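You operate a simulated robot arm through the tools that you are given. There is no shell and no other tool. Be economical: measure what you need, move in short steps, check, and stop when the job is done.

You run a simulated two-armed robot. Do the job below in one go: nothing can be reset, and whatever is moved stays where it is left.

Task
Sand the bare tops of both blocks smooth, holding each, then stack them.
Fine: orange on teal; the sanding block goes back.

Only the result counts: the job must be done as asked and must still hold three seconds after the hand-in. Knocking over, shifting, dropping, spilling or breaking anything else fails it.

Robot
Two 7-joint arms with two-finger parallel grippers on one trunk, on a base that drives. Base frame: it is fixed to the floor where the robot stands at the start and does not move with it; the origin is under the middle of the robot, x ahead of it, y to its left, z up. Units: mm, rad, N and s.
The left shoulder is at the start at [70, 163, 1195], the right one opposite. Places, roughly: top of the teal-ended block [600, 200, 900]. Payload 3.43 kg a hand.
The tool frame of a hand sits at the grasp point between the pads (the TCP): z along the fingers, y along the line on which they close. The tips reach 34 mm beyond it. The gripper opens to 128 mm. The fingers are 24 mm wide and 12 mm thick; the gripper's body (48 by 130 mm) begins 96 mm behind the TCP.
Orientation is that of the tool frame in the base frame, as a unit quaternion [w, x, y, z]. With the fingers straight down and closing along the base's y, the tool's x points along the base's -x, its y along +y and its z along -z.

Tools
- The arms move only by the tool apply_moves. It takes "left_deltas", "right_deltas" or both (then of equal length, played together; a hand with none holds still); each is a list of rows, each a list of 3 entries, a list of its own where there are three numbers: the shift along the tool's x, y, z in mm, then the turn, a rotation vector about the tool's x, y, z in degrees, then the gripper command, from -1 (fully open) to 1 (shut), values between in proportion. In form: [[[x, y, z], [ax, ay, az], claw], ...]. A call has 1 to 8 rows; each row is the pose to reach, as a shift and turn from the pose commanded when the call began, along the tool's axes at that moment. A row lasts 0.2 s, in which the tool goes at most 50 mm and 0.15 rad; a call with a longer step from one row to the next is refused whole, and so is a gripper value outside its range. Where a pose cannot be reached the arm comes as near as it can. A force on the tool above 40 N (or 10 N above the force at the start of the call, whichever is more), or a blocked arm, ends the call early, and 0.2 s more pass. Each finger travels about 153 mm/s and halts on what it meets, pressing with about 33 N; the grip force reading is that of the motor and also rises with nothing between the fingers. The clock runs only during rows and for 0.2 s after the last one: add rows that repeat a pose to give the fingers time. It gives the time, the measured TCP pose, the force on the tool (base axes), the opening and the grip force at its end, in the units of the frame above (readings bear some noise), and new pictures: "pictures" is both (left out), scene, wrist or none (wrist: the cameras of the hands that moved).
- Cameras (640 x 400 px; columns grow to the right, rows downward): "scene" is now at [132.8, 34.7, 1428.4]; the picture's right is [0.37, -0.93, 0.00], its down [-0.65, -0.26, -0.72] and it looks along [0.67, 0.26, -0.70] (base axes); focal length 214 px, centre (320, 200). "left" rides on the left gripper at [76, 11, -160] in its tool frame; the picture's right is [-0.15, 0.99, 0.00], its down [-0.88, -0.13, -0.46] and it looks along [-0.45, -0.07, 0.89] (tool axes); focal length 234 px, centre (320, 200). "right" rides on the right gripper at [76, -11, -160] in its tool frame; the picture's right is [0.15, 0.99, 0.00], its down [-0.88, 0.13, -0.46] and it looks along [-0.45, 0.07, 0.89] (tool axes); focal length 234 px, centre (320, 200). There is no depth. A picture from a camera that has moved, and an enlarged one, comes with that camera's place and axes in the base frame and with its lens. The place of the scene camera against the robot may be out by one fixed shift of up to 25 mm in any direction.
- raise_lower(by): slides the trunk up (or, below 0, down) by that many mm; the arms and the scene camera ride with it, the base frame stays. It gives what a move gives, with no picture.
- roll_base(legs): drives the robot by 1 to 6 legs, each [ahead, left, turn to the left] in mm, mm and rad, along the robot's own axes; the way and the turn of a leg run together, so that a leg with both is an arc; at most 1500 mm and 3.142 rad a leg. The arms and the cameras ride along, it lands a little off, and it stops where it bumps. It gives what a move gives, and a new picture of the scene camera.
- pan_tilt(pan, tilt): turns the head with the scene camera to pan (to the left, within 1.501 rad either way) and tilt (down, from -0.506 to 1.204), counted from straight ahead of the robot. It gives what a move gives, and a new picture of the scene camera.
- inspect(camera, box): a new picture of the part [left, top, right, bottom] of that camera's present view, enlarged. The clock stands still meanwhile.
- finish_job(): hands the job in; it is judged then, once.

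Go step by step. Nothing tells you exact positions but the pictures and the camera data: compare them with the known pose of the tool, close in by small moves and look again before you grip or let go. The budget is 120 turns and 170 pictures, counting those below and the enlarged ones. Unless the task says otherwise, let go and move clear before handing in, and close with one line.

The tools are called after ">>>" as name(argument=value, ...) on one line, values as JSON. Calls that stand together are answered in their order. apply_moves: Moves the arms, as the interface text tells. Its arguments: {"type":"object","properties":{"left_deltas":{"type":"array","items":{"type":"array"}},"right_deltas":{"type":"array","items":{"type":"array"}},"pictures":{"type":"string","enum":["both","scene","wrist","none"]}},"required":[]} The other tools are called the same way: raise_lower (by) slides the trunk up or down; roll_base (legs) drives the base; pan_tilt (pan, tilt) turns the head that bears the scene camera; inspect (camera, box) takes an enlarged picture of a part of a camera's view; finish_job () hands the job in.

At the start:

```text
time: 0.0
left_tcp_pos: [448.1, 546.6, 1193.2]
left_tcp_rot: [0.001, -0.001, 1.0, 0.0]
left_ft_force: [0.3, -0.2, -0.7]
left_opening: 128.0
left_grip_force: 0.2
right_tcp_pos: [550.2, 5.7, 1210.5]
right_tcp_rot: [0.0, 0.0, 1.0, 0.0]
right_ft_force: [-0.2, 0.6, -0.2]
right_opening: 128.1
right_grip_force: 0.1
trunk travel left (down, up): [-675.0, 265.0]
robot x, y, heading: [-0.0, 2.7, -0.0]
head pan, tilt: [0.377, 0.771]
```

scene: 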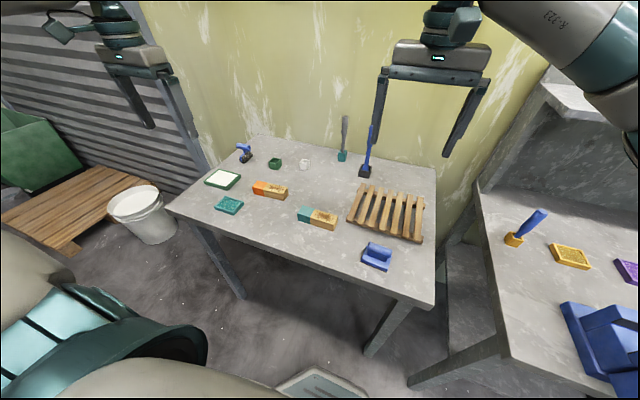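
right: 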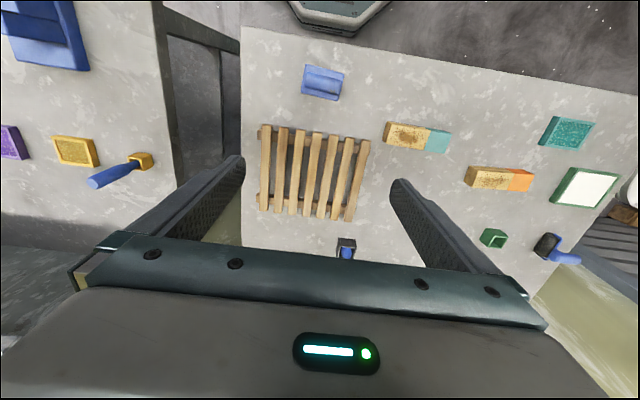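
left: 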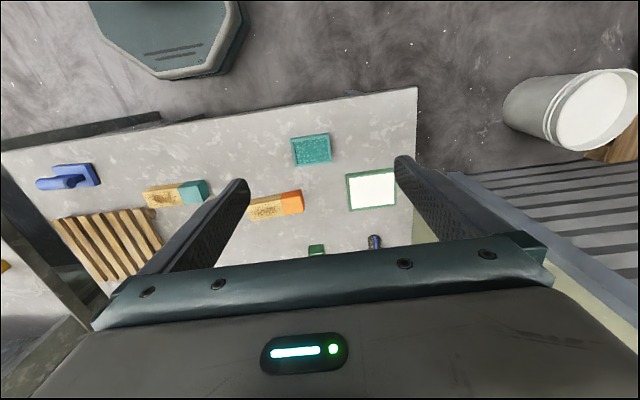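

I see a table with two blocks (teal-ended and orange-ended, each with a bare rough wood part), a blue sanding tool, pads, a slatted rack and other items. I'll look at enlarged views first.

>>> inspect(camera="scene", box=[160, 120, 440, 295])

>>> inspect(camera="right", box=[240, 40, 640, 290])

>>> inspect(camera="scene", box=[440, 175, 640, 300])

```text
2.29 times, centred on (300, 208) of scene
camera zoom: at [132.8, 34.7, 1428.4], right [0.37, -0.93, 0.0], down [-0.65, -0.26, -0.72], along [0.67, 0.26, -0.7], focal length 490 px, centre (366, 183)
```

zoom: 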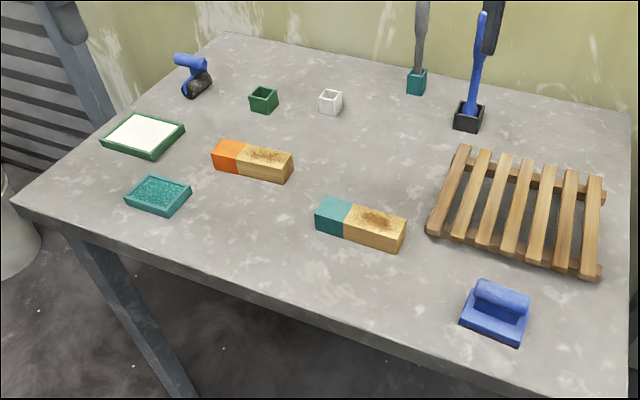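

```text
1.60 times, centred on (440, 165) of right
camera zoom: at [474.7, -5.2, 1369.9], right [-0.15, 0.99, 0.0], down [0.88, 0.13, 0.46], along [0.45, 0.07, -0.89], focal length 375 px, centre (128, 256)
```

zoom: 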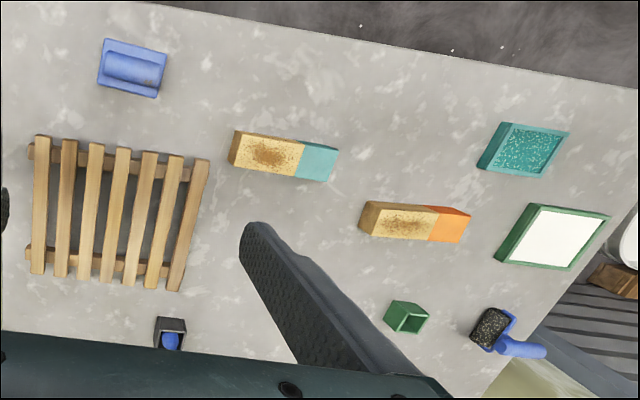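

```text
3.20 times, centred on (540, 238) of scene
camera zoom: at [132.8, 34.7, 1428.4], right [0.37, -0.93, 0.0], down [-0.65, -0.26, -0.72], along [0.67, 0.26, -0.7], focal length 686 px, centre (-384, 80)
```

zoom: 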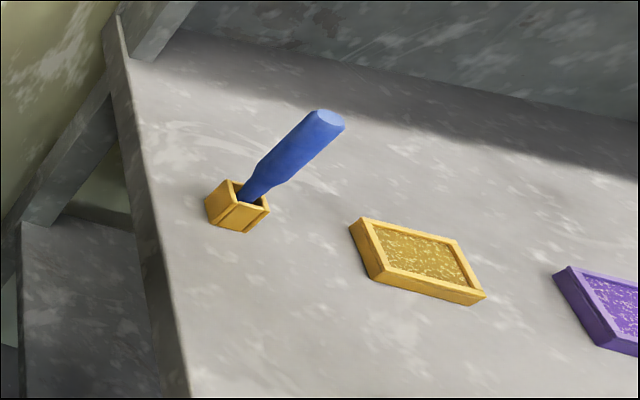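

The blue block with a bar handle at the near right of the table looks like the sanding block; tops seem to be near z≈900. I'll check the side table to be sure nothing else is meant.

>>> pan_tilt(pan=-0.5, tilt=0.8)

>>> inspect(camera="right", box=[270, 50, 470, 175])

```text
time: 1.2
left_tcp_pos: [447.9, 547.1, 1193.1]
left_tcp_rot: [-0.001, 0.0, 1.0, 0.0]
left_ft_force: [-0.9, 0.0, -0.3]
left_opening: 128.2
left_grip_force: 0.0
right_tcp_pos: [552.2, 6.3, 1211.0]
right_tcp_rot: [0.0, 0.0, 1.0, 0.0]
right_ft_force: [-0.5, 0.7, -0.9]
right_opening: 127.9
right_grip_force: 0.0
trunk travel left (down, up): [-675.0, 265.0]
robot x, y, heading: [-1.4, 3.3, -0.0]
head pan, tilt: [-0.499, 0.799]
camera scene: at [127.5, -34.0, 1426.1], right [-0.48, -0.88, 0.0], down [-0.63, 0.34, -0.7], along [0.61, -0.33, -0.72], focal length 214 px, centre (320, 200)
```

scene: 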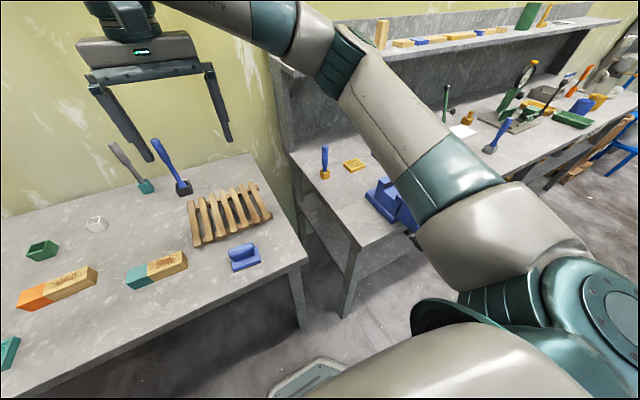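

```text
3.20 times, centred on (370, 112) of right
camera zoom: at [474.7, -5.2, 1369.9], right [-0.15, 0.99, 0.0], down [0.88, 0.13, 0.46], along [0.45, 0.07, -0.89], focal length 749 px, centre (160, 480)
```

zoom: 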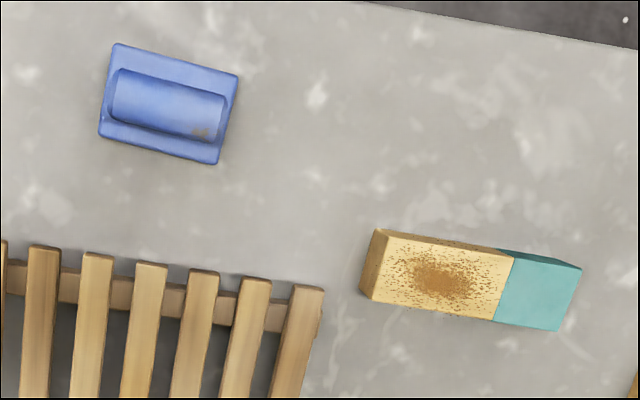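

The sanding block (~74×49 mm, bar handle along y) is near (478, 2), and the teal block spans about x 527–567, y 142–268, with its bare part at the low-y end. I'll bring both hands over, turning them so they close along x.

>>> apply_moves(right_deltas=[[[9, 0, 14], [0, 0, -8.5], -1], [[18, -1, 28], [0, 0, -17], -1], [[27, -1, 41], [0, 0, -25.5], -1], [[36, -2, 55], [0, 0, -34], -1], [[45, -2, 69], [0, 0, -42.5], -1], [[54, -3, 83], [0, 0, -51], -1], [[63, -3, 96], [0, 0, -59.5], -1], [[72, -4, 110], [0, 0, -68], -1]], left_deltas=[[[-12, -27, 12], [0, 0, 8.5], -1], [[-25, -54, 23], [0, 0, 17], -1], [[-37, -81, 35], [0, 0, 25.5], -1], [[-50, -108, 46], [0, 0, 34], -1], [[-62, -136, 58], [0, 0, 42.5], -1], [[-74, -163, 70], [0, 0, 51], -1], [[-87, -190, 81], [0, 0, 59.5], -1], [[-99, -217, 93], [0, 0, 68], -1]], pictures="none")

>>> apply_moves(right_deltas=[[[0, 0, 0], [0, 0, -8], -1], [[0, 0, 0], [0, 0, -16], -1], [[0, 0, 0], [0, 0, -18.5], -1]], left_deltas=[[[0, 0, 0], [0, 0, 8], -1], [[0, 0, 0], [0, 0, 16], -1], [[0, 0, 0], [0, 0, 22], -1]])

```text
time: 3.0
left_tcp_pos: [548.9, 327.7, 1099.5]
left_tcp_rot: [-0.001, 0.559, 0.829, 0.0]
left_ft_force: [0.2, 0.2, -1.4]
left_opening: 127.7
left_grip_force: 0.0
right_tcp_pos: [480.2, 0.2, 1100.3]
right_tcp_rot: [0.0, -0.56, 0.828, 0.0]
right_ft_force: [0.9, -0.7, 0.4]
right_opening: 128.0
right_grip_force: 0.1
trunk travel left (down, up): [-675.0, 265.0]
robot x, y, heading: [1.6, -3.7, 0.006]
head pan, tilt: [-0.499, 0.799]
```

```text
time: 3.8
left_tcp_pos: [546.6, 329.8, 1100.9]
left_tcp_rot: [0.0, 0.707, 0.707, 0.0]
left_ft_force: [1.1, 0.1, 0.0]
left_opening: 127.8
left_grip_force: 0.1
right_tcp_pos: [480.7, 2.2, 1101.5]
right_tcp_rot: [-0.001, -0.685, 0.728, 0.0]
right_ft_force: [-0.5, 0.0, -0.2]
right_opening: 127.9
right_grip_force: 0.0
trunk travel left (down, up): [-675.0, 265.0]
robot x, y, heading: [0.1, -2.2, -0.002]
head pan, tilt: [-0.499, 0.799]
camera scene: at [127.1, -33.8, 1426.2], right [-0.48, -0.88, 0.0], down [-0.63, 0.34, -0.7], along [0.61, -0.33, -0.72], focal length 214 px, centre (320, 200)
camera right: at [485.6, -74.7, 1261.0], right [-1.0, -0.09, 0.0], down [-0.08, 0.89, 0.46], along [-0.04, 0.45, -0.89], focal length 234 px, centre (320, 200)
camera left: at [558.4, 405.6, 1260.2], right [0.99, -0.15, 0.0], down [-0.13, -0.88, 0.46], along [-0.07, -0.45, -0.89], focal length 234 px, centre (320, 200)
```

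scene: 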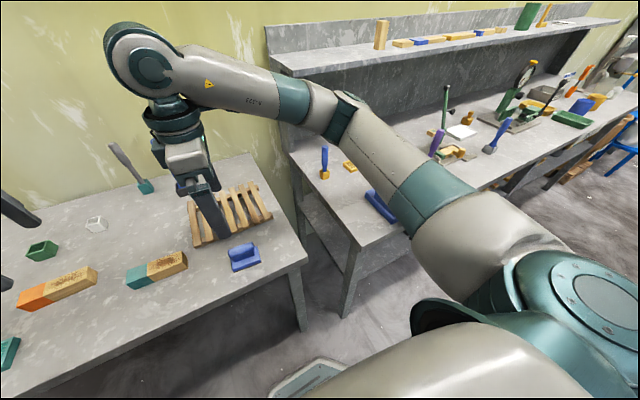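
right: 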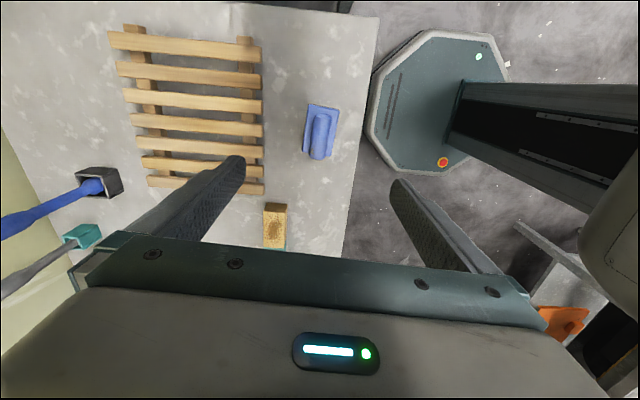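
left: 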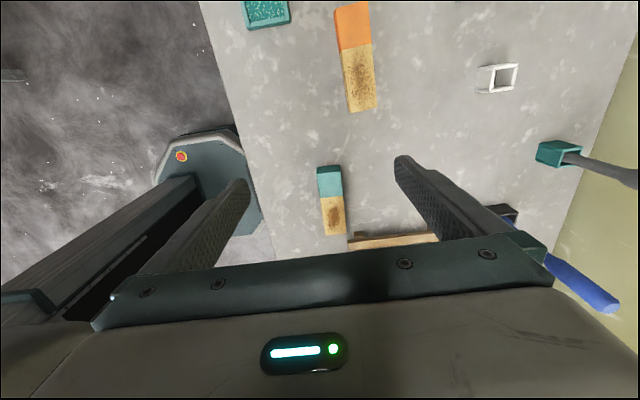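

Rays from both wrist cameras put the teal block top near z≈893. I'll zoom in to pin down the sanding block's handle.

>>> inspect(camera="right", box=[240, 80, 400, 180])

>>> inspect(camera="left", box=[260, 120, 420, 220])

```text
4.00 times, centred on (320, 130) of right
camera zoom: at [485.6, -74.7, 1261.0], right [-1.0, -0.09, 0.0], down [-0.08, 0.89, 0.46], along [-0.04, 0.45, -0.89], focal length 937 px, centre (320, 480)
```

zoom: 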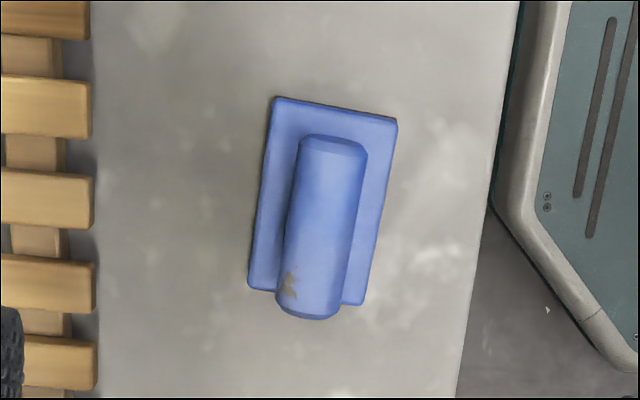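

```text
4.00 times, centred on (340, 170) of left
camera zoom: at [558.4, 405.6, 1260.2], right [0.99, -0.15, 0.0], down [-0.13, -0.88, 0.46], along [-0.07, -0.45, -0.89], focal length 937 px, centre (240, 320)
```

zoom: 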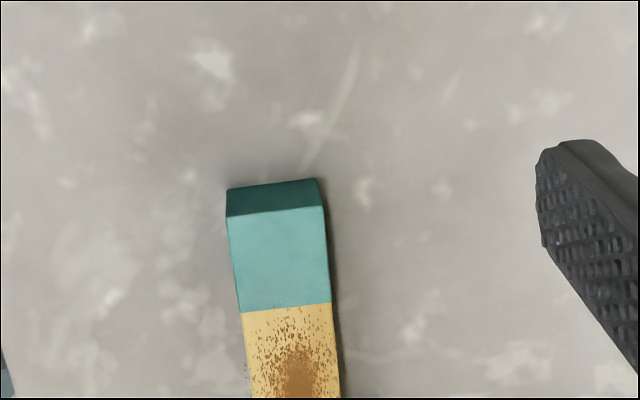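

Triangulation gives handle centre ≈ (478.5, 2), top z≈890, and table z≈856. I'll lower the right hand over the handle and check.

>>> apply_moves(right_deltas=[[[0, 0, 30], [0, 0, 0], -0.5], [[0, 0, 75], [0, 0, 0], 0], [[0, 0, 120], [0, 0, 0], 0], [[0, 0, 155], [0, 0, 0], 0], [[0, 0, 170], [0, 0, 0], 0]], pictures="wrist")

>>> pan_tilt(pan=0.2, tilt=0.85)

```text
time: 5.0
left_tcp_pos: [545.4, 329.4, 1101.8]
left_tcp_rot: [0.001, 0.707, 0.707, 0.0]
left_ft_force: [0.0, 0.4, -0.8]
left_opening: 127.8
left_grip_force: 0.1
right_tcp_pos: [480.8, -0.7, 932.0]
right_tcp_rot: [0.001, -0.685, 0.728, 0.0]
right_ft_force: [-0.2, -0.4, 0.9]
right_opening: 63.8
right_grip_force: 0.0
trunk travel left (down, up): [-675.0, 265.0]
robot x, y, heading: [0.9, 0.2, 0.003]
head pan, tilt: [-0.499, 0.799]
camera right: at [486.4, -75.6, 1090.1], right [-1.0, -0.09, 0.0], down [-0.08, 0.89, 0.46], along [-0.04, 0.45, -0.89], focal length 234 px, centre (320, 200)
```

right: 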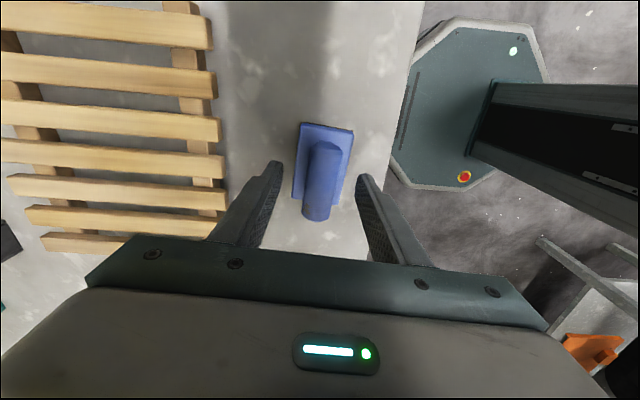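

```text
time: 6.0
left_tcp_pos: [548.0, 329.3, 1099.3]
left_tcp_rot: [-0.001, 0.707, 0.707, 0.0]
left_ft_force: [-1.5, 0.2, -0.3]
left_opening: 127.9
left_grip_force: 0.2
right_tcp_pos: [481.0, 1.1, 932.4]
right_tcp_rot: [0.0, -0.685, 0.728, 0.0]
right_ft_force: [-0.7, 0.3, 0.5]
right_opening: 63.8
right_grip_force: 0.0
trunk travel left (down, up): [-675.0, 265.0]
robot x, y, heading: [-0.4, 4.3, 0.007]
head pan, tilt: [0.201, 0.85]
camera scene: at [133.3, 20.0, 1422.1], right [0.2, -0.98, 0.0], down [-0.74, -0.15, -0.66], along [0.65, 0.13, -0.75], focal length 214 px, centre (320, 200)
```

scene: 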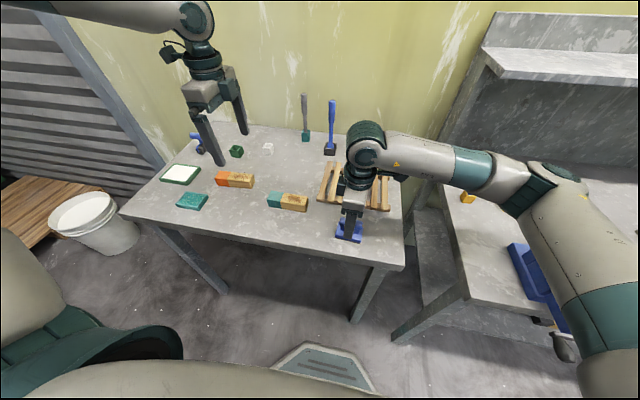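

The hand is centred on the handle within 2 mm. I'll go down to z≈908 and close on it.

>>> apply_moves(right_deltas=[[[-2, 2, 12], [0, 0, 0], 0], [[-2, 2, 20], [0, 0, 0], 0], [[-2, 2, 24], [0, 0, 0], 0]], pictures="wrist")

>>> inspect(camera="scene", box=[300, 190, 400, 252])

```text
time: 6.8
left_tcp_pos: [546.8, 328.4, 1100.1]
left_tcp_rot: [0.0, 0.707, 0.707, -0.001]
left_ft_force: [-0.1, 0.6, 0.0]
left_opening: 128.1
left_grip_force: 0.0
right_tcp_pos: [476.9, 3.7, 908.0]
right_tcp_rot: [0.0, -0.686, 0.728, 0.0]
right_ft_force: [-0.2, 0.5, 0.3]
right_opening: 64.3
right_grip_force: 0.1
trunk travel left (down, up): [-675.0, 265.0]
robot x, y, heading: [2.2, 1.0, 0.005]
head pan, tilt: [0.201, 0.85]
camera right: at [483.0, -72.6, 1066.5], right [-1.0, -0.09, 0.0], down [-0.08, 0.89, 0.46], along [-0.04, 0.45, -0.89], focal length 234 px, centre (320, 200)
```

right: 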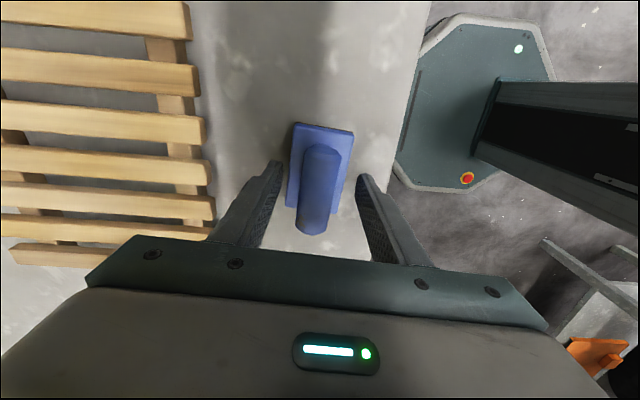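

```text
6.40 times, centred on (350, 221) of scene
camera zoom: at [133.3, 20.1, 1422.1], right [0.2, -0.98, 0.0], down [-0.74, -0.15, -0.66], along [0.65, 0.13, -0.75], focal length 1373 px, centre (128, 66)
```

zoom: 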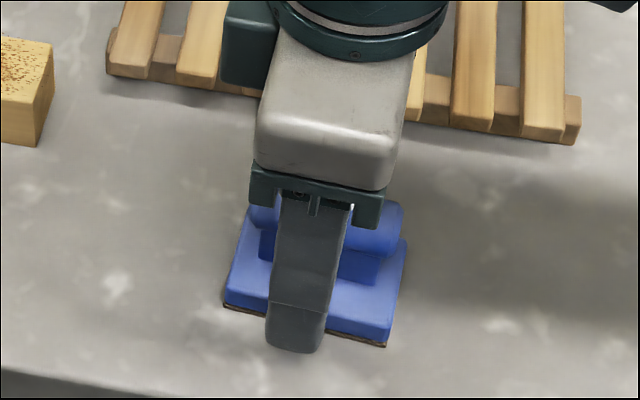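

Fingers straddle the bar. Closing now, a few mm lower.

>>> apply_moves(right_deltas=[[[0, 0, 3], [0, 0, 0], 0.2], [[0, 0, 3], [0, 0, 0], 0.6], [[0, 0, 3], [0, 0, 0], 1], [[0, 0, 3], [0, 0, 0], 1], [[0, 0, 3], [0, 0, 0], 1]], pictures="wrist")

>>> inspect(camera="scene", box=[300, 190, 400, 252])

```text
time: 8.1
left_tcp_pos: [547.9, 330.4, 1101.0]
left_tcp_rot: [0.0, 0.706, 0.708, 0.0]
left_ft_force: [-0.3, -0.7, 0.5]
left_opening: 128.1
left_grip_force: 0.0
right_tcp_pos: [477.3, 3.9, 905.1]
right_tcp_rot: [0.0, -0.685, 0.728, 0.0]
right_ft_force: [2.1, 0.1, 7.4]
right_opening: 49.3
right_grip_force: 33.0
trunk travel left (down, up): [-675.0, 265.0]
robot x, y, heading: [0.6, 0.7, 0.002]
head pan, tilt: [0.201, 0.85]
camera right: at [483.3, -72.4, 1064.3], right [-1.0, -0.09, 0.0], down [-0.08, 0.89, 0.46], along [-0.04, 0.45, -0.89], focal length 234 px, centre (320, 200)
```

right: 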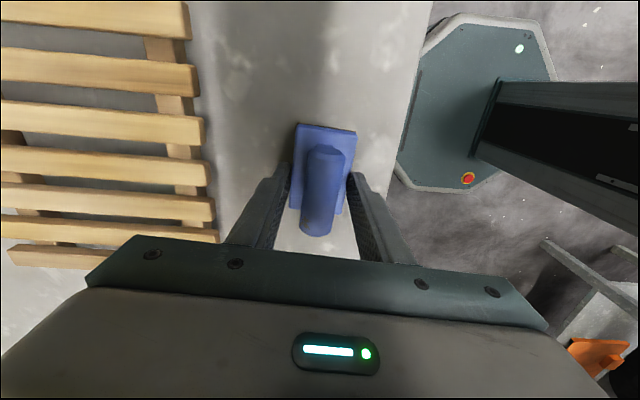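

```text
6.40 times, centred on (350, 221) of scene
camera zoom: at [133.0, 20.0, 1422.2], right [0.2, -0.98, 0.0], down [-0.74, -0.15, -0.66], along [0.65, 0.13, -0.75], focal length 1373 px, centre (128, 66)
```

zoom: 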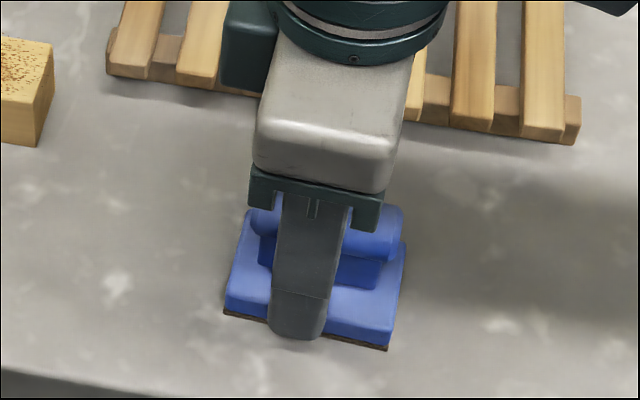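

The opening stopped at 49 mm, so the tips caught the plate edges instead of the bar. I'll open, rise 7 mm and close on the bar.

>>> apply_moves(right_deltas=[[[0, 0, 0], [0, 0, 0], 0], [[0, 0, -7], [0, 0, 0], 0], [[0, 0, -7], [0, 0, 0], 0.5], [[0, 0, -7], [0, 0, 0], 1], [[0, 0, -7], [0, 0, 0], 1], [[0, 0, -7], [0, 0, 0], 1]], pictures="wrist")

>>> inspect(camera="scene", box=[300, 190, 400, 252])

```text
time: 9.4
left_tcp_pos: [547.2, 330.0, 1100.2]
left_tcp_rot: [0.0, 0.706, 0.708, 0.0]
left_ft_force: [0.4, -0.2, -0.2]
left_opening: 127.8
left_grip_force: 0.1
right_tcp_pos: [477.2, 3.6, 910.9]
right_tcp_rot: [0.0, -0.685, 0.729, 0.001]
right_ft_force: [-0.7, -1.0, 0.0]
right_opening: 49.0
right_grip_force: 33.4
trunk travel left (down, up): [-675.0, 265.0]
robot x, y, heading: [2.8, 1.5, -0.003]
head pan, tilt: [0.201, 0.85]
camera right: at [483.5, -72.4, 1070.2], right [-1.0, -0.09, 0.0], down [-0.08, 0.89, 0.46], along [-0.04, 0.45, -0.89], focal length 234 px, centre (320, 200)
```

right: 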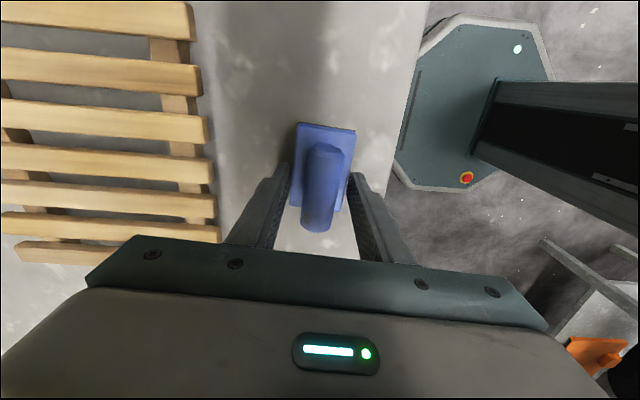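

```text
6.40 times, centred on (350, 221) of scene
camera zoom: at [133.4, 20.1, 1422.1], right [0.2, -0.98, 0.0], down [-0.74, -0.15, -0.66], along [0.65, 0.13, -0.75], focal length 1373 px, centre (128, 66)
```

zoom: 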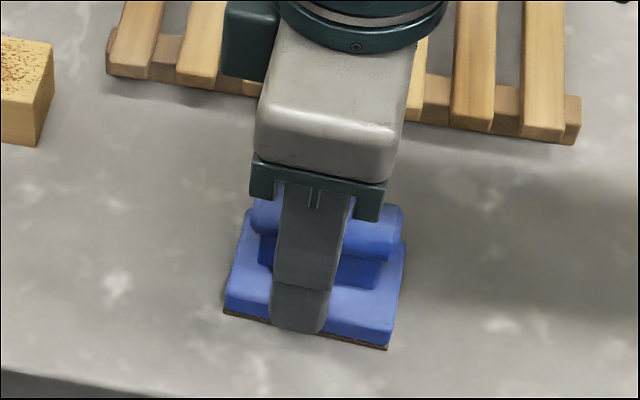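

Still on the plate, so it stands taller than I took it to be. I'll raise another 10 mm and try again.

>>> apply_moves(right_deltas=[[[0, 0, 0], [0, 0, 0], 0], [[0, 0, -10], [0, 0, 0], 0], [[0, 0, -10], [0, 0, 0], 0.5], [[0, 0, -10], [0, 0, 0], 1], [[0, 0, -10], [0, 0, 0], 1], [[0, 0, -10], [0, 0, 0], 1]], pictures="wrist")

>>> inspect(camera="scene", box=[300, 190, 400, 252])

```text
time: 10.8
left_tcp_pos: [548.1, 330.2, 1100.4]
left_tcp_rot: [0.0, 0.706, 0.708, 0.0]
left_ft_force: [-0.1, -0.1, -0.8]
left_opening: 128.3
left_grip_force: 0.0
right_tcp_pos: [477.5, 3.1, 921.2]
right_tcp_rot: [0.0, -0.685, 0.728, 0.0]
right_ft_force: [1.9, -1.0, 2.3]
right_opening: 23.9
right_grip_force: 32.6
trunk travel left (down, up): [-675.0, 265.0]
robot x, y, heading: [3.6, -2.2, 0.002]
head pan, tilt: [0.201, 0.85]
camera right: at [483.0, -72.9, 1080.0], right [-1.0, -0.09, 0.0], down [-0.08, 0.89, 0.46], along [-0.04, 0.45, -0.89], focal length 234 px, centre (320, 200)
```

right: 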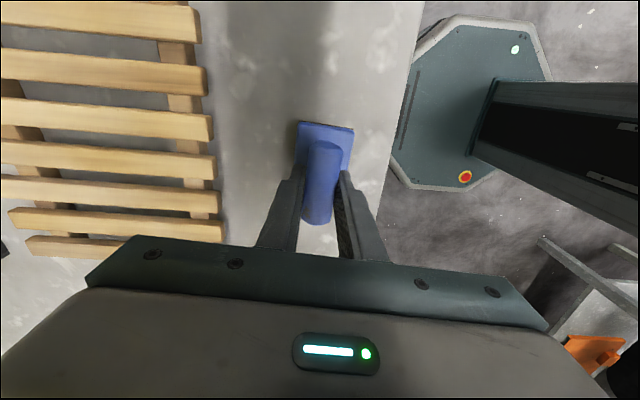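

```text
6.40 times, centred on (350, 221) of scene
camera zoom: at [133.2, 20.1, 1422.2], right [0.2, -0.98, 0.0], down [-0.74, -0.15, -0.66], along [0.65, 0.13, -0.75], focal length 1373 px, centre (128, 66)
```

zoom: 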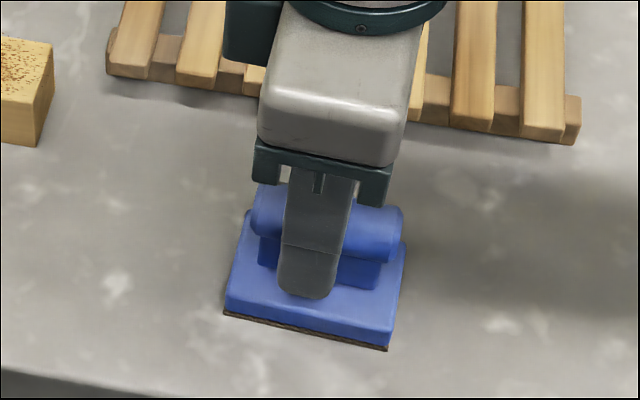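

The bar is gripped (24 mm) with TCP (477.4, 3.5, 921) at rest, which I record for putting it back. I'll lift it clear and bring the left hand, leaning outward, above the teal end.

>>> apply_moves(right_deltas=[[[0, 0, -20], [0, 0, 0], 1], [[0, 0, -50], [0, 0, 0], 1], [[0, 0, -80], [0, 0, 0], 1], [[0, 0, -100], [0, 0, 0], 1], [[0, 0, -100], [0, 0, 0], 1]], left_deltas=[[[-20, 0, 30], [0, -5, 0], -0.5], [[-40, 1, 60], [0, -10, 0], 0], [[-60, 2, 90], [0, -15, 0], 0], [[-72, 2, 110], [0, -20, 0], 0], [[-72, 2, 120], [0, -20, 0], 0]])

```text
time: 12.1
left_tcp_pos: [551.6, 256.3, 980.6]
left_tcp_rot: [0.124, 0.695, 0.697, -0.123]
left_ft_force: [-0.4, -0.3, 0.3]
left_opening: 63.8
left_grip_force: 0.0
right_tcp_pos: [477.6, 2.3, 1020.3]
right_tcp_rot: [-0.001, -0.685, 0.728, 0.0]
right_ft_force: [-0.9, -0.4, -0.2]
right_opening: 24.2
right_grip_force: 32.1
trunk travel left (down, up): [-675.0, 265.0]
robot x, y, heading: [2.6, 0.3, -0.002]
head pan, tilt: [0.201, 0.85]
camera scene: at [133.4, 19.6, 1422.1], right [0.2, -0.98, 0.0], down [-0.74, -0.15, -0.66], along [0.65, 0.13, -0.75], focal length 214 px, centre (320, 200)
camera right: at [483.1, -73.8, 1179.5], right [-1.0, -0.09, 0.0], down [-0.08, 0.89, 0.46], along [-0.04, 0.45, -0.89], focal length 234 px, centre (320, 200)
camera left: at [562.3, 381.5, 1104.5], right [0.99, -0.14, 0.05], down [-0.13, -0.67, 0.73], along [-0.07, -0.73, -0.68], focal length 234 px, centre (320, 200)
```

scene: 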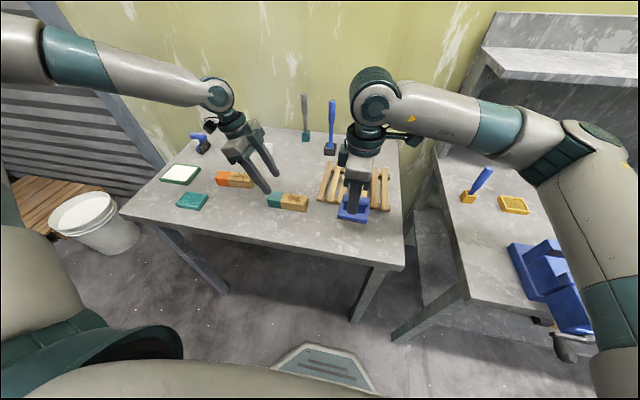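
right: 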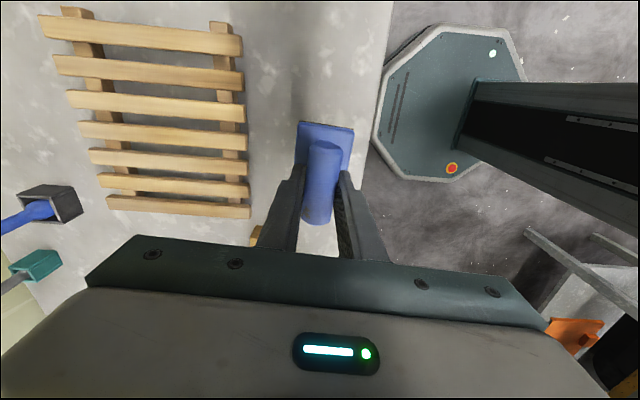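
left: 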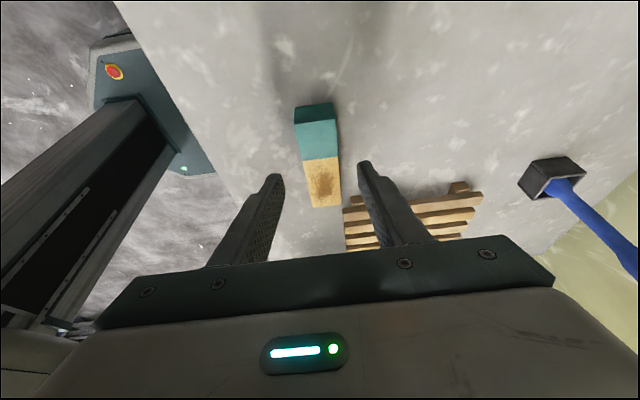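

Everything agrees: teal end y≈223–265, x centre ≈550, top z≈893, table ≈857. I'll lower the left hand along the vertical to z≈900 over the teal end.

>>> apply_moves(left_deltas=[[[12, -0.5, 30], [0, 0, 0], 0], [[22, -0.5, 56], [0, 0, 0], 0], [[29, -0.5, 74.5], [0, 0, 0], 0]], pictures="wrist")

>>> inspect(camera="scene", box=[210, 120, 370, 220])

```text
time: 12.8
left_tcp_pos: [549.7, 260.3, 902.1]
left_tcp_rot: [0.123, 0.696, 0.697, -0.123]
left_ft_force: [0.0, -0.5, -0.6]
left_opening: 64.0
left_grip_force: 0.2
right_tcp_pos: [477.2, 3.4, 1020.0]
right_tcp_rot: [0.0, -0.685, 0.728, 0.0]
right_ft_force: [-1.1, 0.7, -0.4]
right_opening: 24.2
right_grip_force: 33.0
trunk travel left (down, up): [-675.0, 265.0]
robot x, y, heading: [0.8, -2.9, 0.002]
head pan, tilt: [0.201, 0.85]
camera left: at [560.9, 385.8, 1025.7], right [0.99, -0.14, 0.05], down [-0.13, -0.67, 0.73], along [-0.07, -0.73, -0.68], focal length 234 px, centre (320, 200)
```

left: 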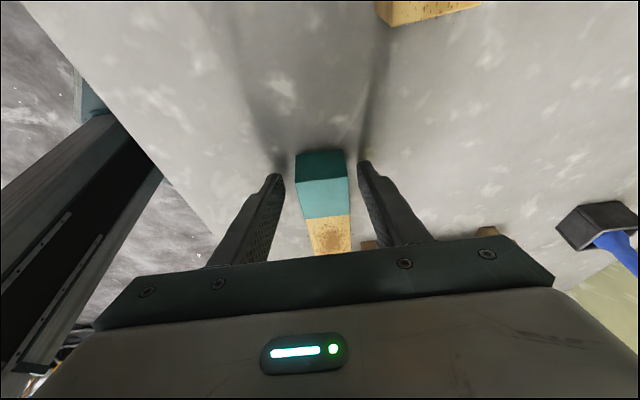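

```text
4.00 times, centred on (290, 170) of scene
camera zoom: at [133.7, 20.5, 1422.1], right [0.2, -0.98, 0.0], down [-0.74, -0.15, -0.66], along [0.65, 0.13, -0.75], focal length 858 px, centre (440, 320)
```

zoom: 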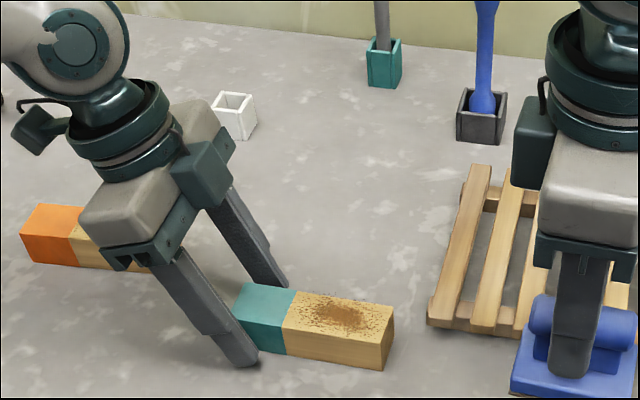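

The fingers straddle the teal end. Closing.

>>> apply_moves(left_deltas=[[[0, 0, 0], [0, 0, 0], 0.3], [[0, 0, 0], [0, 0, 0], 0.6], [[0, 0, 0], [0, 0, 0], 1], [[0, 0, 0], [0, 0, 0], 1]], pictures="wrist")

>>> inspect(camera="scene", box=[210, 120, 370, 220])

```text
time: 13.8
left_tcp_pos: [549.4, 259.7, 901.9]
left_tcp_rot: [0.122, 0.696, 0.697, -0.122]
left_ft_force: [-1.0, -0.2, 0.7]
left_opening: 38.9
left_grip_force: 33.4
right_tcp_pos: [477.7, 2.6, 1020.6]
right_tcp_rot: [0.0, -0.685, 0.728, 0.0]
right_ft_force: [-0.3, 0.1, -0.5]
right_opening: 24.5
right_grip_force: 33.2
trunk travel left (down, up): [-675.0, 265.0]
robot x, y, heading: [2.2, -1.5, 0.001]
head pan, tilt: [0.201, 0.85]
camera left: at [560.6, 385.4, 1026.2], right [0.99, -0.14, 0.05], down [-0.13, -0.67, 0.73], along [-0.07, -0.73, -0.68], focal length 234 px, centre (320, 200)
```

left: 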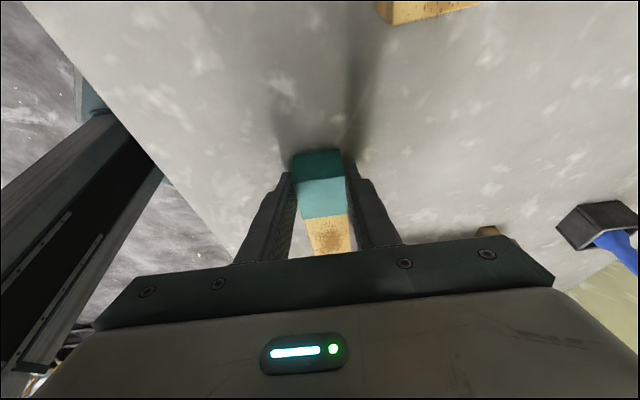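

```text
4.00 times, centred on (290, 170) of scene
camera zoom: at [133.4, 20.0, 1422.1], right [0.2, -0.98, 0.0], down [-0.74, -0.15, -0.66], along [0.65, 0.13, -0.75], focal length 858 px, centre (440, 320)
```

zoom: 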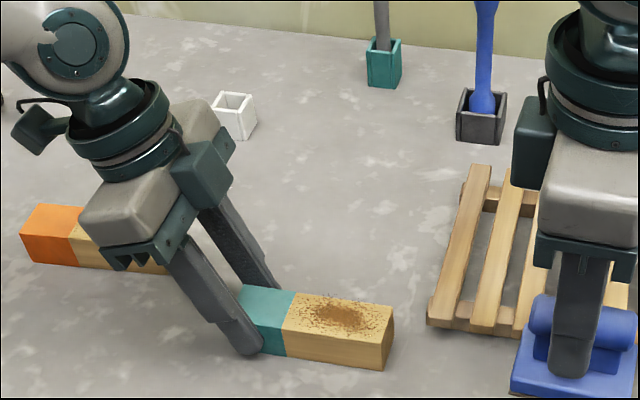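

The teal block is held. I'll carry the sanding block over the bare part at about (550, 178), squaring it with the block.

>>> apply_moves(right_deltas=[[[-36, -12, 0], [0, 0, 0], 1], [[-72, -25, 0], [0, 0, -1], 1], [[-108, -37, 0], [0, 0, -2], 1], [[-144, -50, 0], [0, 0, -3], 1], [[-179, -62, 0], [0, 0, -3.5], 1], [[-179, -62, 30], [0, 0, -3.5], 1], [[-179, -62, 48], [0, 0, -3.5], 1]], pictures="wrist")

>>> inspect(camera="scene", box=[210, 120, 370, 220])

```text
time: 15.4
left_tcp_pos: [549.9, 260.5, 902.2]
left_tcp_rot: [0.122, 0.695, 0.697, -0.124]
left_ft_force: [-0.3, 0.3, 1.2]
left_opening: 39.1
left_grip_force: 33.0
right_tcp_pos: [505.9, 75.3, 1018.5]
right_tcp_rot: [0.001, -0.688, 0.726, -0.001]
right_ft_force: [-0.1, -0.1, -0.9]
right_opening: 24.0
right_grip_force: 33.2
right hand out of reach, approached as far as the arm can: row 3, 4, 5, 6, 7
trunk travel left (down, up): [-675.0, 265.0]
robot x, y, heading: [0.6, -0.7, 0.003]
head pan, tilt: [0.201, 0.85]
camera right: at [512.1, -1.9, 1177.8], right [-1.0, -0.09, 0.0], down [-0.08, 0.89, 0.46], along [-0.04, 0.45, -0.89], focal length 234 px, centre (320, 200)
```

right: 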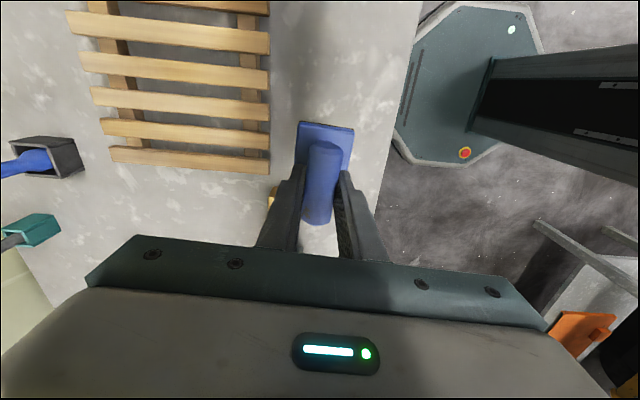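

```text
4.00 times, centred on (290, 170) of scene
camera zoom: at [133.4, 20.1, 1422.1], right [0.2, -0.98, 0.0], down [-0.74, -0.15, -0.66], along [0.65, 0.13, -0.75], focal length 858 px, centre (440, 320)
```

zoom: 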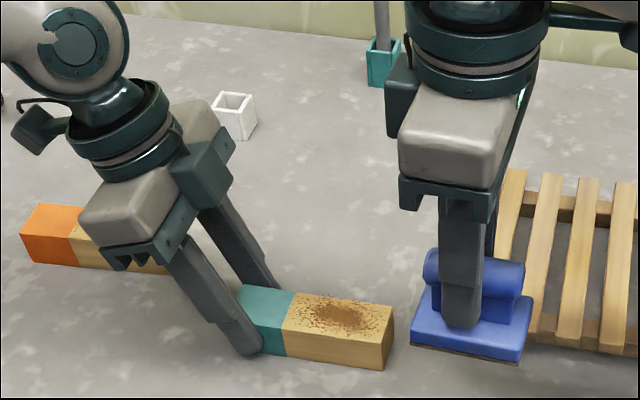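

The right hand runs out of reach across the body, so I'll release the teal block, raise the left hand, and drive the base left so the block lies more in front of the right arm.

>>> apply_moves(left_deltas=[[[0, 0, 0], [0, 0, 0], 0.3], [[0, 0, 0], [0, 0, 0], 0], [[-10, 0, -28], [0, 0, 0], 0], [[-26, 0, -70], [0, 0, 0], 0], [[-41, 0, -112], [0, 0, 0], 0], [[-55, 0, -150], [0, 0, 0], 0]], right_deltas=[[[0, 0, 0], [0, 0, 0], 1], [[0, 0, 0], [0, 0, 0], 1], [[0, 0, -10], [0, 0, 0], 1], [[0, 0, -10], [0, 0, 0], 1], [[0, 0, -10], [0, 0, 0], 1], [[0, 0, -10], [0, 0, 0], 1]], pictures="none")

>>> roll_base(legs=[[0, 190, 0]])

```text
time: 16.9
left_tcp_pos: [545.8, 256.1, 1062.8]
left_tcp_rot: [0.124, 0.696, 0.697, -0.122]
left_ft_force: [-0.6, -0.5, -1.2]
left_opening: 64.2
left_grip_force: 0.1
right_tcp_pos: [507.5, 75.9, 1029.7]
right_tcp_rot: [0.002, -0.687, 0.726, -0.001]
right_ft_force: [-0.1, 0.9, -0.7]
right_opening: 24.0
right_grip_force: 33.0
trunk travel left (down, up): [-675.0, 265.0]
robot x, y, heading: [1.2, 2.1, 0.004]
head pan, tilt: [0.201, 0.85]
```

```text
time: 18.4
left_tcp_pos: [548.4, 441.4, 1061.1]
left_tcp_rot: [0.122, 0.697, 0.696, -0.123]
left_ft_force: [-0.2, 0.0, 0.8]
left_opening: 64.1
left_grip_force: 0.0
right_tcp_pos: [507.1, 261.4, 1028.2]
right_tcp_rot: [0.001, -0.687, 0.727, -0.001]
right_ft_force: [-1.0, -0.3, -1.0]
right_opening: 24.2
right_grip_force: 32.4
trunk travel left (down, up): [-675.0, 265.0]
robot x, y, heading: [1.5, 188.5, -0.003]
head pan, tilt: [0.201, 0.85]
camera scene: at [133.5, 205.9, 1422.1], right [0.2, -0.98, 0.0], down [-0.74, -0.15, -0.66], along [0.65, 0.13, -0.75], focal length 214 px, centre (320, 200)
```

scene: 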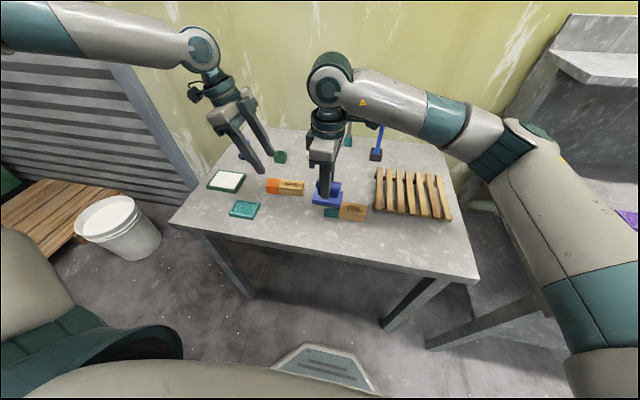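

The base moved 187 mm left. I'll bring the right hand to y≈110 and the left back over the teal end.

>>> apply_moves(right_deltas=[[[38, -13, 0], [0, 0, 0], 1], [[76, -26, 0], [0, 0, 0], 1], [[114, -39, 0], [0, 0, 0], 1], [[148, -51, 0], [0, 0, 0], 1], [[148, -51, 0], [0, 0, 0], 1]], left_deltas=[[[-35, 0, 13], [0, 0, 0], 0], [[-70, 0, 26], [0, 0, 0], 0], [[-105, 1, 38], [0, 0, 0], 0], [[-140, 1, 51], [0, 0, 0], 0], [[-172, 2, 63], [0, 0, 0], 0]], pictures="wrist")

```text
time: 19.6
left_tcp_pos: [551.3, 266.8, 1059.4]
left_tcp_rot: [0.124, 0.695, 0.698, -0.125]
left_ft_force: [0.8, 1.1, -0.4]
left_opening: 63.8
left_grip_force: 0.1
right_tcp_pos: [505.1, 139.0, 1031.2]
right_tcp_rot: [-0.001, -0.667, 0.745, 0.002]
right_ft_force: [0.7, 0.9, -1.3]
right_opening: 24.2
right_grip_force: 32.8
right hand out of reach, approached as far as the arm can: row 1, 2, 3, 4, 5
trunk travel left (down, up): [-675.0, 265.0]
robot x, y, heading: [-3.7, 188.0, 0.003]
head pan, tilt: [0.201, 0.85]
camera right: at [507.7, 61.4, 1190.1], right [-1.0, -0.04, 0.01], down [-0.03, 0.89, 0.46], along [-0.02, 0.46, -0.89], focal length 234 px, centre (320, 200)
camera left: at [563.2, 391.7, 1182.9], right [0.99, -0.13, 0.05], down [-0.13, -0.67, 0.73], along [-0.07, -0.73, -0.68], focal length 234 px, centre (320, 200)
```

right: 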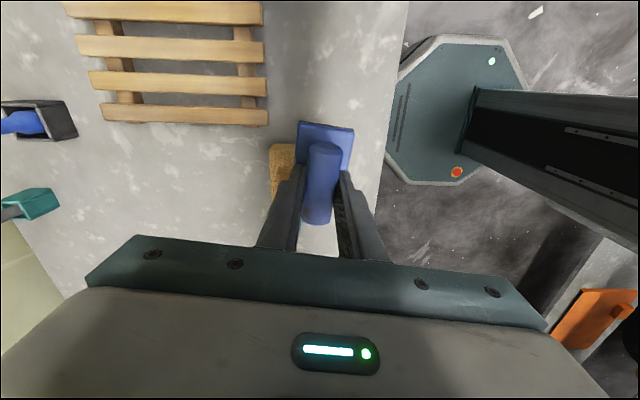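
left: 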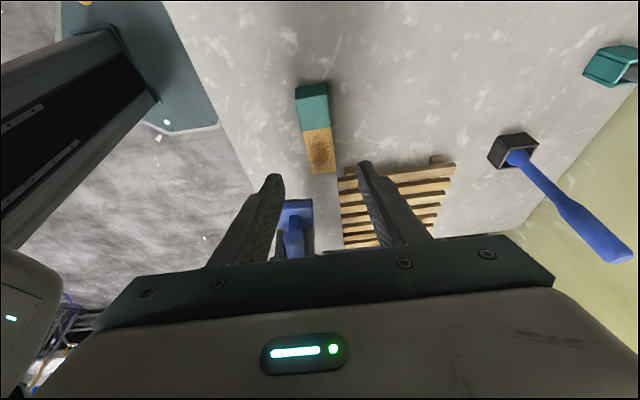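

The limit is the x-distance with this wrist yaw (about 505 from the base axis), so I'll drive 130 mm ahead. The base goes partly under the table edge and stays clear of the legs.

>>> roll_base(legs=[[130, 0, 0]])

```text
time: 20.9
left_tcp_pos: [680.9, 258.7, 1061.1]
left_tcp_rot: [0.123, 0.698, 0.695, -0.122]
left_ft_force: [-0.4, -0.1, 0.4]
left_opening: 64.0
left_grip_force: 0.1
right_tcp_pos: [633.5, 131.7, 1033.2]
right_tcp_rot: [0.001, -0.664, 0.748, 0.004]
right_ft_force: [-0.1, 0.0, -0.3]
right_opening: 24.0
right_grip_force: 32.8
trunk travel left (down, up): [-675.0, 265.0]
robot x, y, heading: [131.1, 188.1, -0.003]
head pan, tilt: [0.201, 0.85]
camera scene: at [263.2, 204.9, 1422.3], right [0.19, -0.98, 0.0], down [-0.74, -0.15, -0.66], along [0.65, 0.13, -0.75], focal length 214 px, centre (320, 200)
```

scene: 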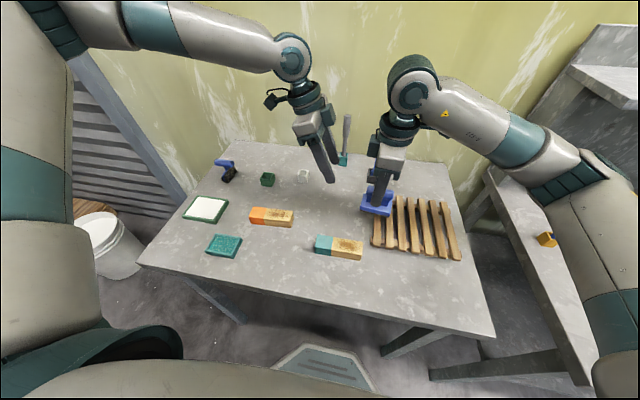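

Drive done without a bump. I'll bring both hands back to the teal block: left above the teal end, right waiting at y≈100.

>>> apply_moves(right_deltas=[[[10, 20, 0], [0, 0, -2], 1], [[20, 40, 0], [0, 0, -4], 1], [[30, 60, 0], [0, 0, -6], 1], [[40, 79, 0], [0, 0, -6.8], 1], [[40, 79, 0], [0, 0, -6.8], 1]], left_deltas=[[[0, -40, 0], [0, 0, 0], 0], [[0, -80, 0], [0, 0, 0], 0], [[0, -115, 0], [0, 0, 0], 0], [[0, -131, 0], [0, 0, 0], 0], [[20, -131, 56], [0, 0, 0], 0]], pictures="wrist")

```text
refused: row 5 steps farther than a row can; nothing moved
```

>>> apply_moves(right_deltas=[[[10, 20, 0], [0, 0, -2], 1], [[20, 40, 0], [0, 0, -4], 1], [[30, 60, 0], [0, 0, -6], 1], [[40, 79, 0], [0, 0, -6.8], 1], [[40, 79, 0], [0, 0, -6.8], 1]], left_deltas=[[[0, -40, 0], [0, 0, 0], 0], [[0, -80, 0], [0, 0, 0], 0], [[0, -115, 0], [0, 0, 0], 0], [[10, -131, 28], [0, 0, 0], 0], [[20, -131, 56], [0, 0, 0], 0]], pictures="wrist")

```text
time: 22.1
left_tcp_pos: [551.6, 260.4, 997.0]
left_tcp_rot: [0.123, 0.697, 0.695, -0.124]
left_ft_force: [0.6, 0.5, -0.7]
left_opening: 64.2
left_grip_force: 0.1
right_tcp_pos: [550.6, 102.1, 1029.6]
right_tcp_rot: [0.0, 0.707, -0.707, -0.004]
right_ft_force: [0.3, 1.1, -0.4]
right_opening: 24.1
right_grip_force: 32.8
trunk travel left (down, up): [-675.0, 265.0]
robot x, y, heading: [132.3, 186.8, -0.011]
head pan, tilt: [0.201, 0.85]
camera right: at [561.8, 26.1, 1188.8], right [-0.99, -0.15, 0.0], down [-0.13, 0.88, 0.46], along [-0.07, 0.46, -0.89], focal length 234 px, centre (320, 200)
camera left: at [562.9, 385.7, 1120.8], right [0.99, -0.14, 0.05], down [-0.13, -0.67, 0.73], along [-0.07, -0.73, -0.68], focal length 234 px, centre (320, 200)
```

right: 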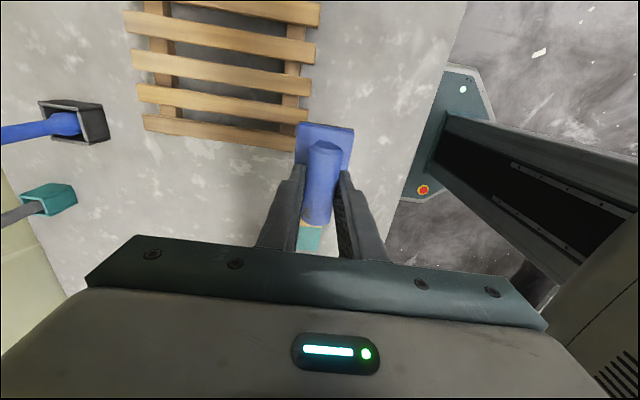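
left: 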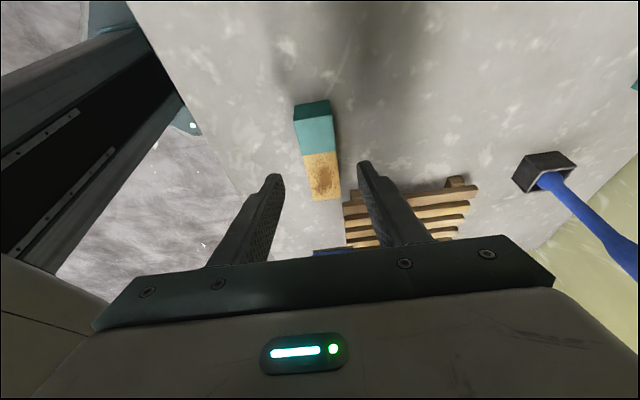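

Left is lined up; lowering 95 mm and closing on the teal end.

>>> apply_moves(left_deltas=[[[14, -1, 38], [0, 0, 0], 0], [[26, -1.5, 70], [0, 0, 0], 0], [[32, -1.5, 89], [0, 0, 0], 0], [[32, -1.5, 89], [0, 0, 0], 0.4], [[32, -1.5, 89], [0, 0, 0], 0.8], [[32, -1.5, 89], [0, 0, 0], 1], [[32, -1.5, 89], [0, 0, 0], 1]], pictures="wrist")

>>> inspect(camera="scene", box=[260, 180, 420, 280])

```text
time: 23.7
left_tcp_pos: [547.5, 274.8, 916.3]
left_tcp_rot: [0.124, 0.698, 0.695, -0.124]
left_ft_force: [-1.8, 0.6, 6.1]
left_opening: 39.4
left_grip_force: 32.5
left hand out of reach, approached as far as the arm can: row 2, 3, 4, 5, 6, 7
right_tcp_pos: [550.2, 102.2, 1030.7]
right_tcp_rot: [-0.001, 0.708, -0.707, -0.004]
right_ft_force: [-0.3, -1.0, -1.0]
right_opening: 24.2
right_grip_force: 33.0
trunk travel left (down, up): [-675.0, 265.0]
robot x, y, heading: [129.7, 186.6, 0.0]
head pan, tilt: [0.201, 0.85]
camera left: at [558.4, 399.0, 1040.7], right [0.99, -0.14, 0.05], down [-0.13, -0.67, 0.73], along [-0.07, -0.73, -0.68], focal length 234 px, centre (320, 200)
```

left: 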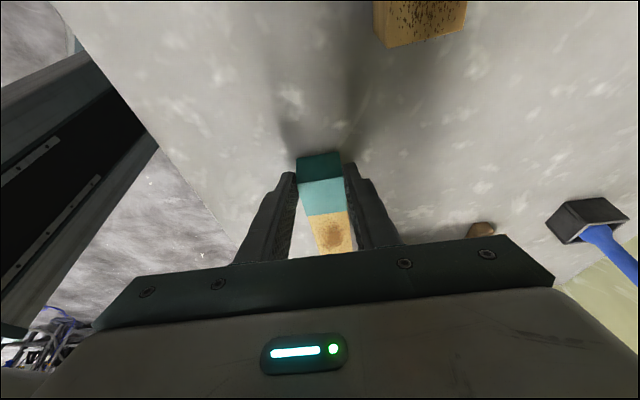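

```text
4.00 times, centred on (340, 230) of scene
camera zoom: at [263.5, 205.0, 1422.2], right [0.19, -0.98, 0.0], down [-0.74, -0.15, -0.66], along [0.65, 0.13, -0.75], focal length 858 px, centre (240, 80)
```

zoom: 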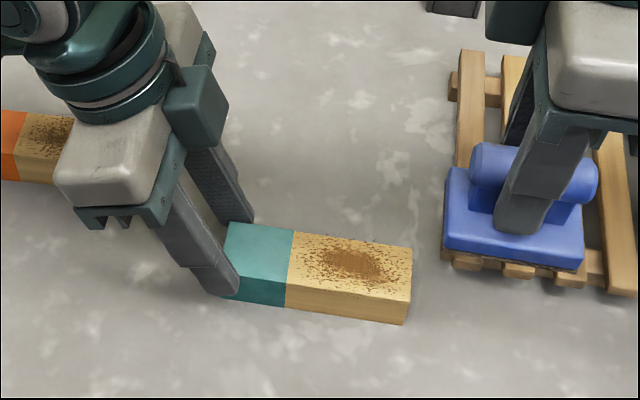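

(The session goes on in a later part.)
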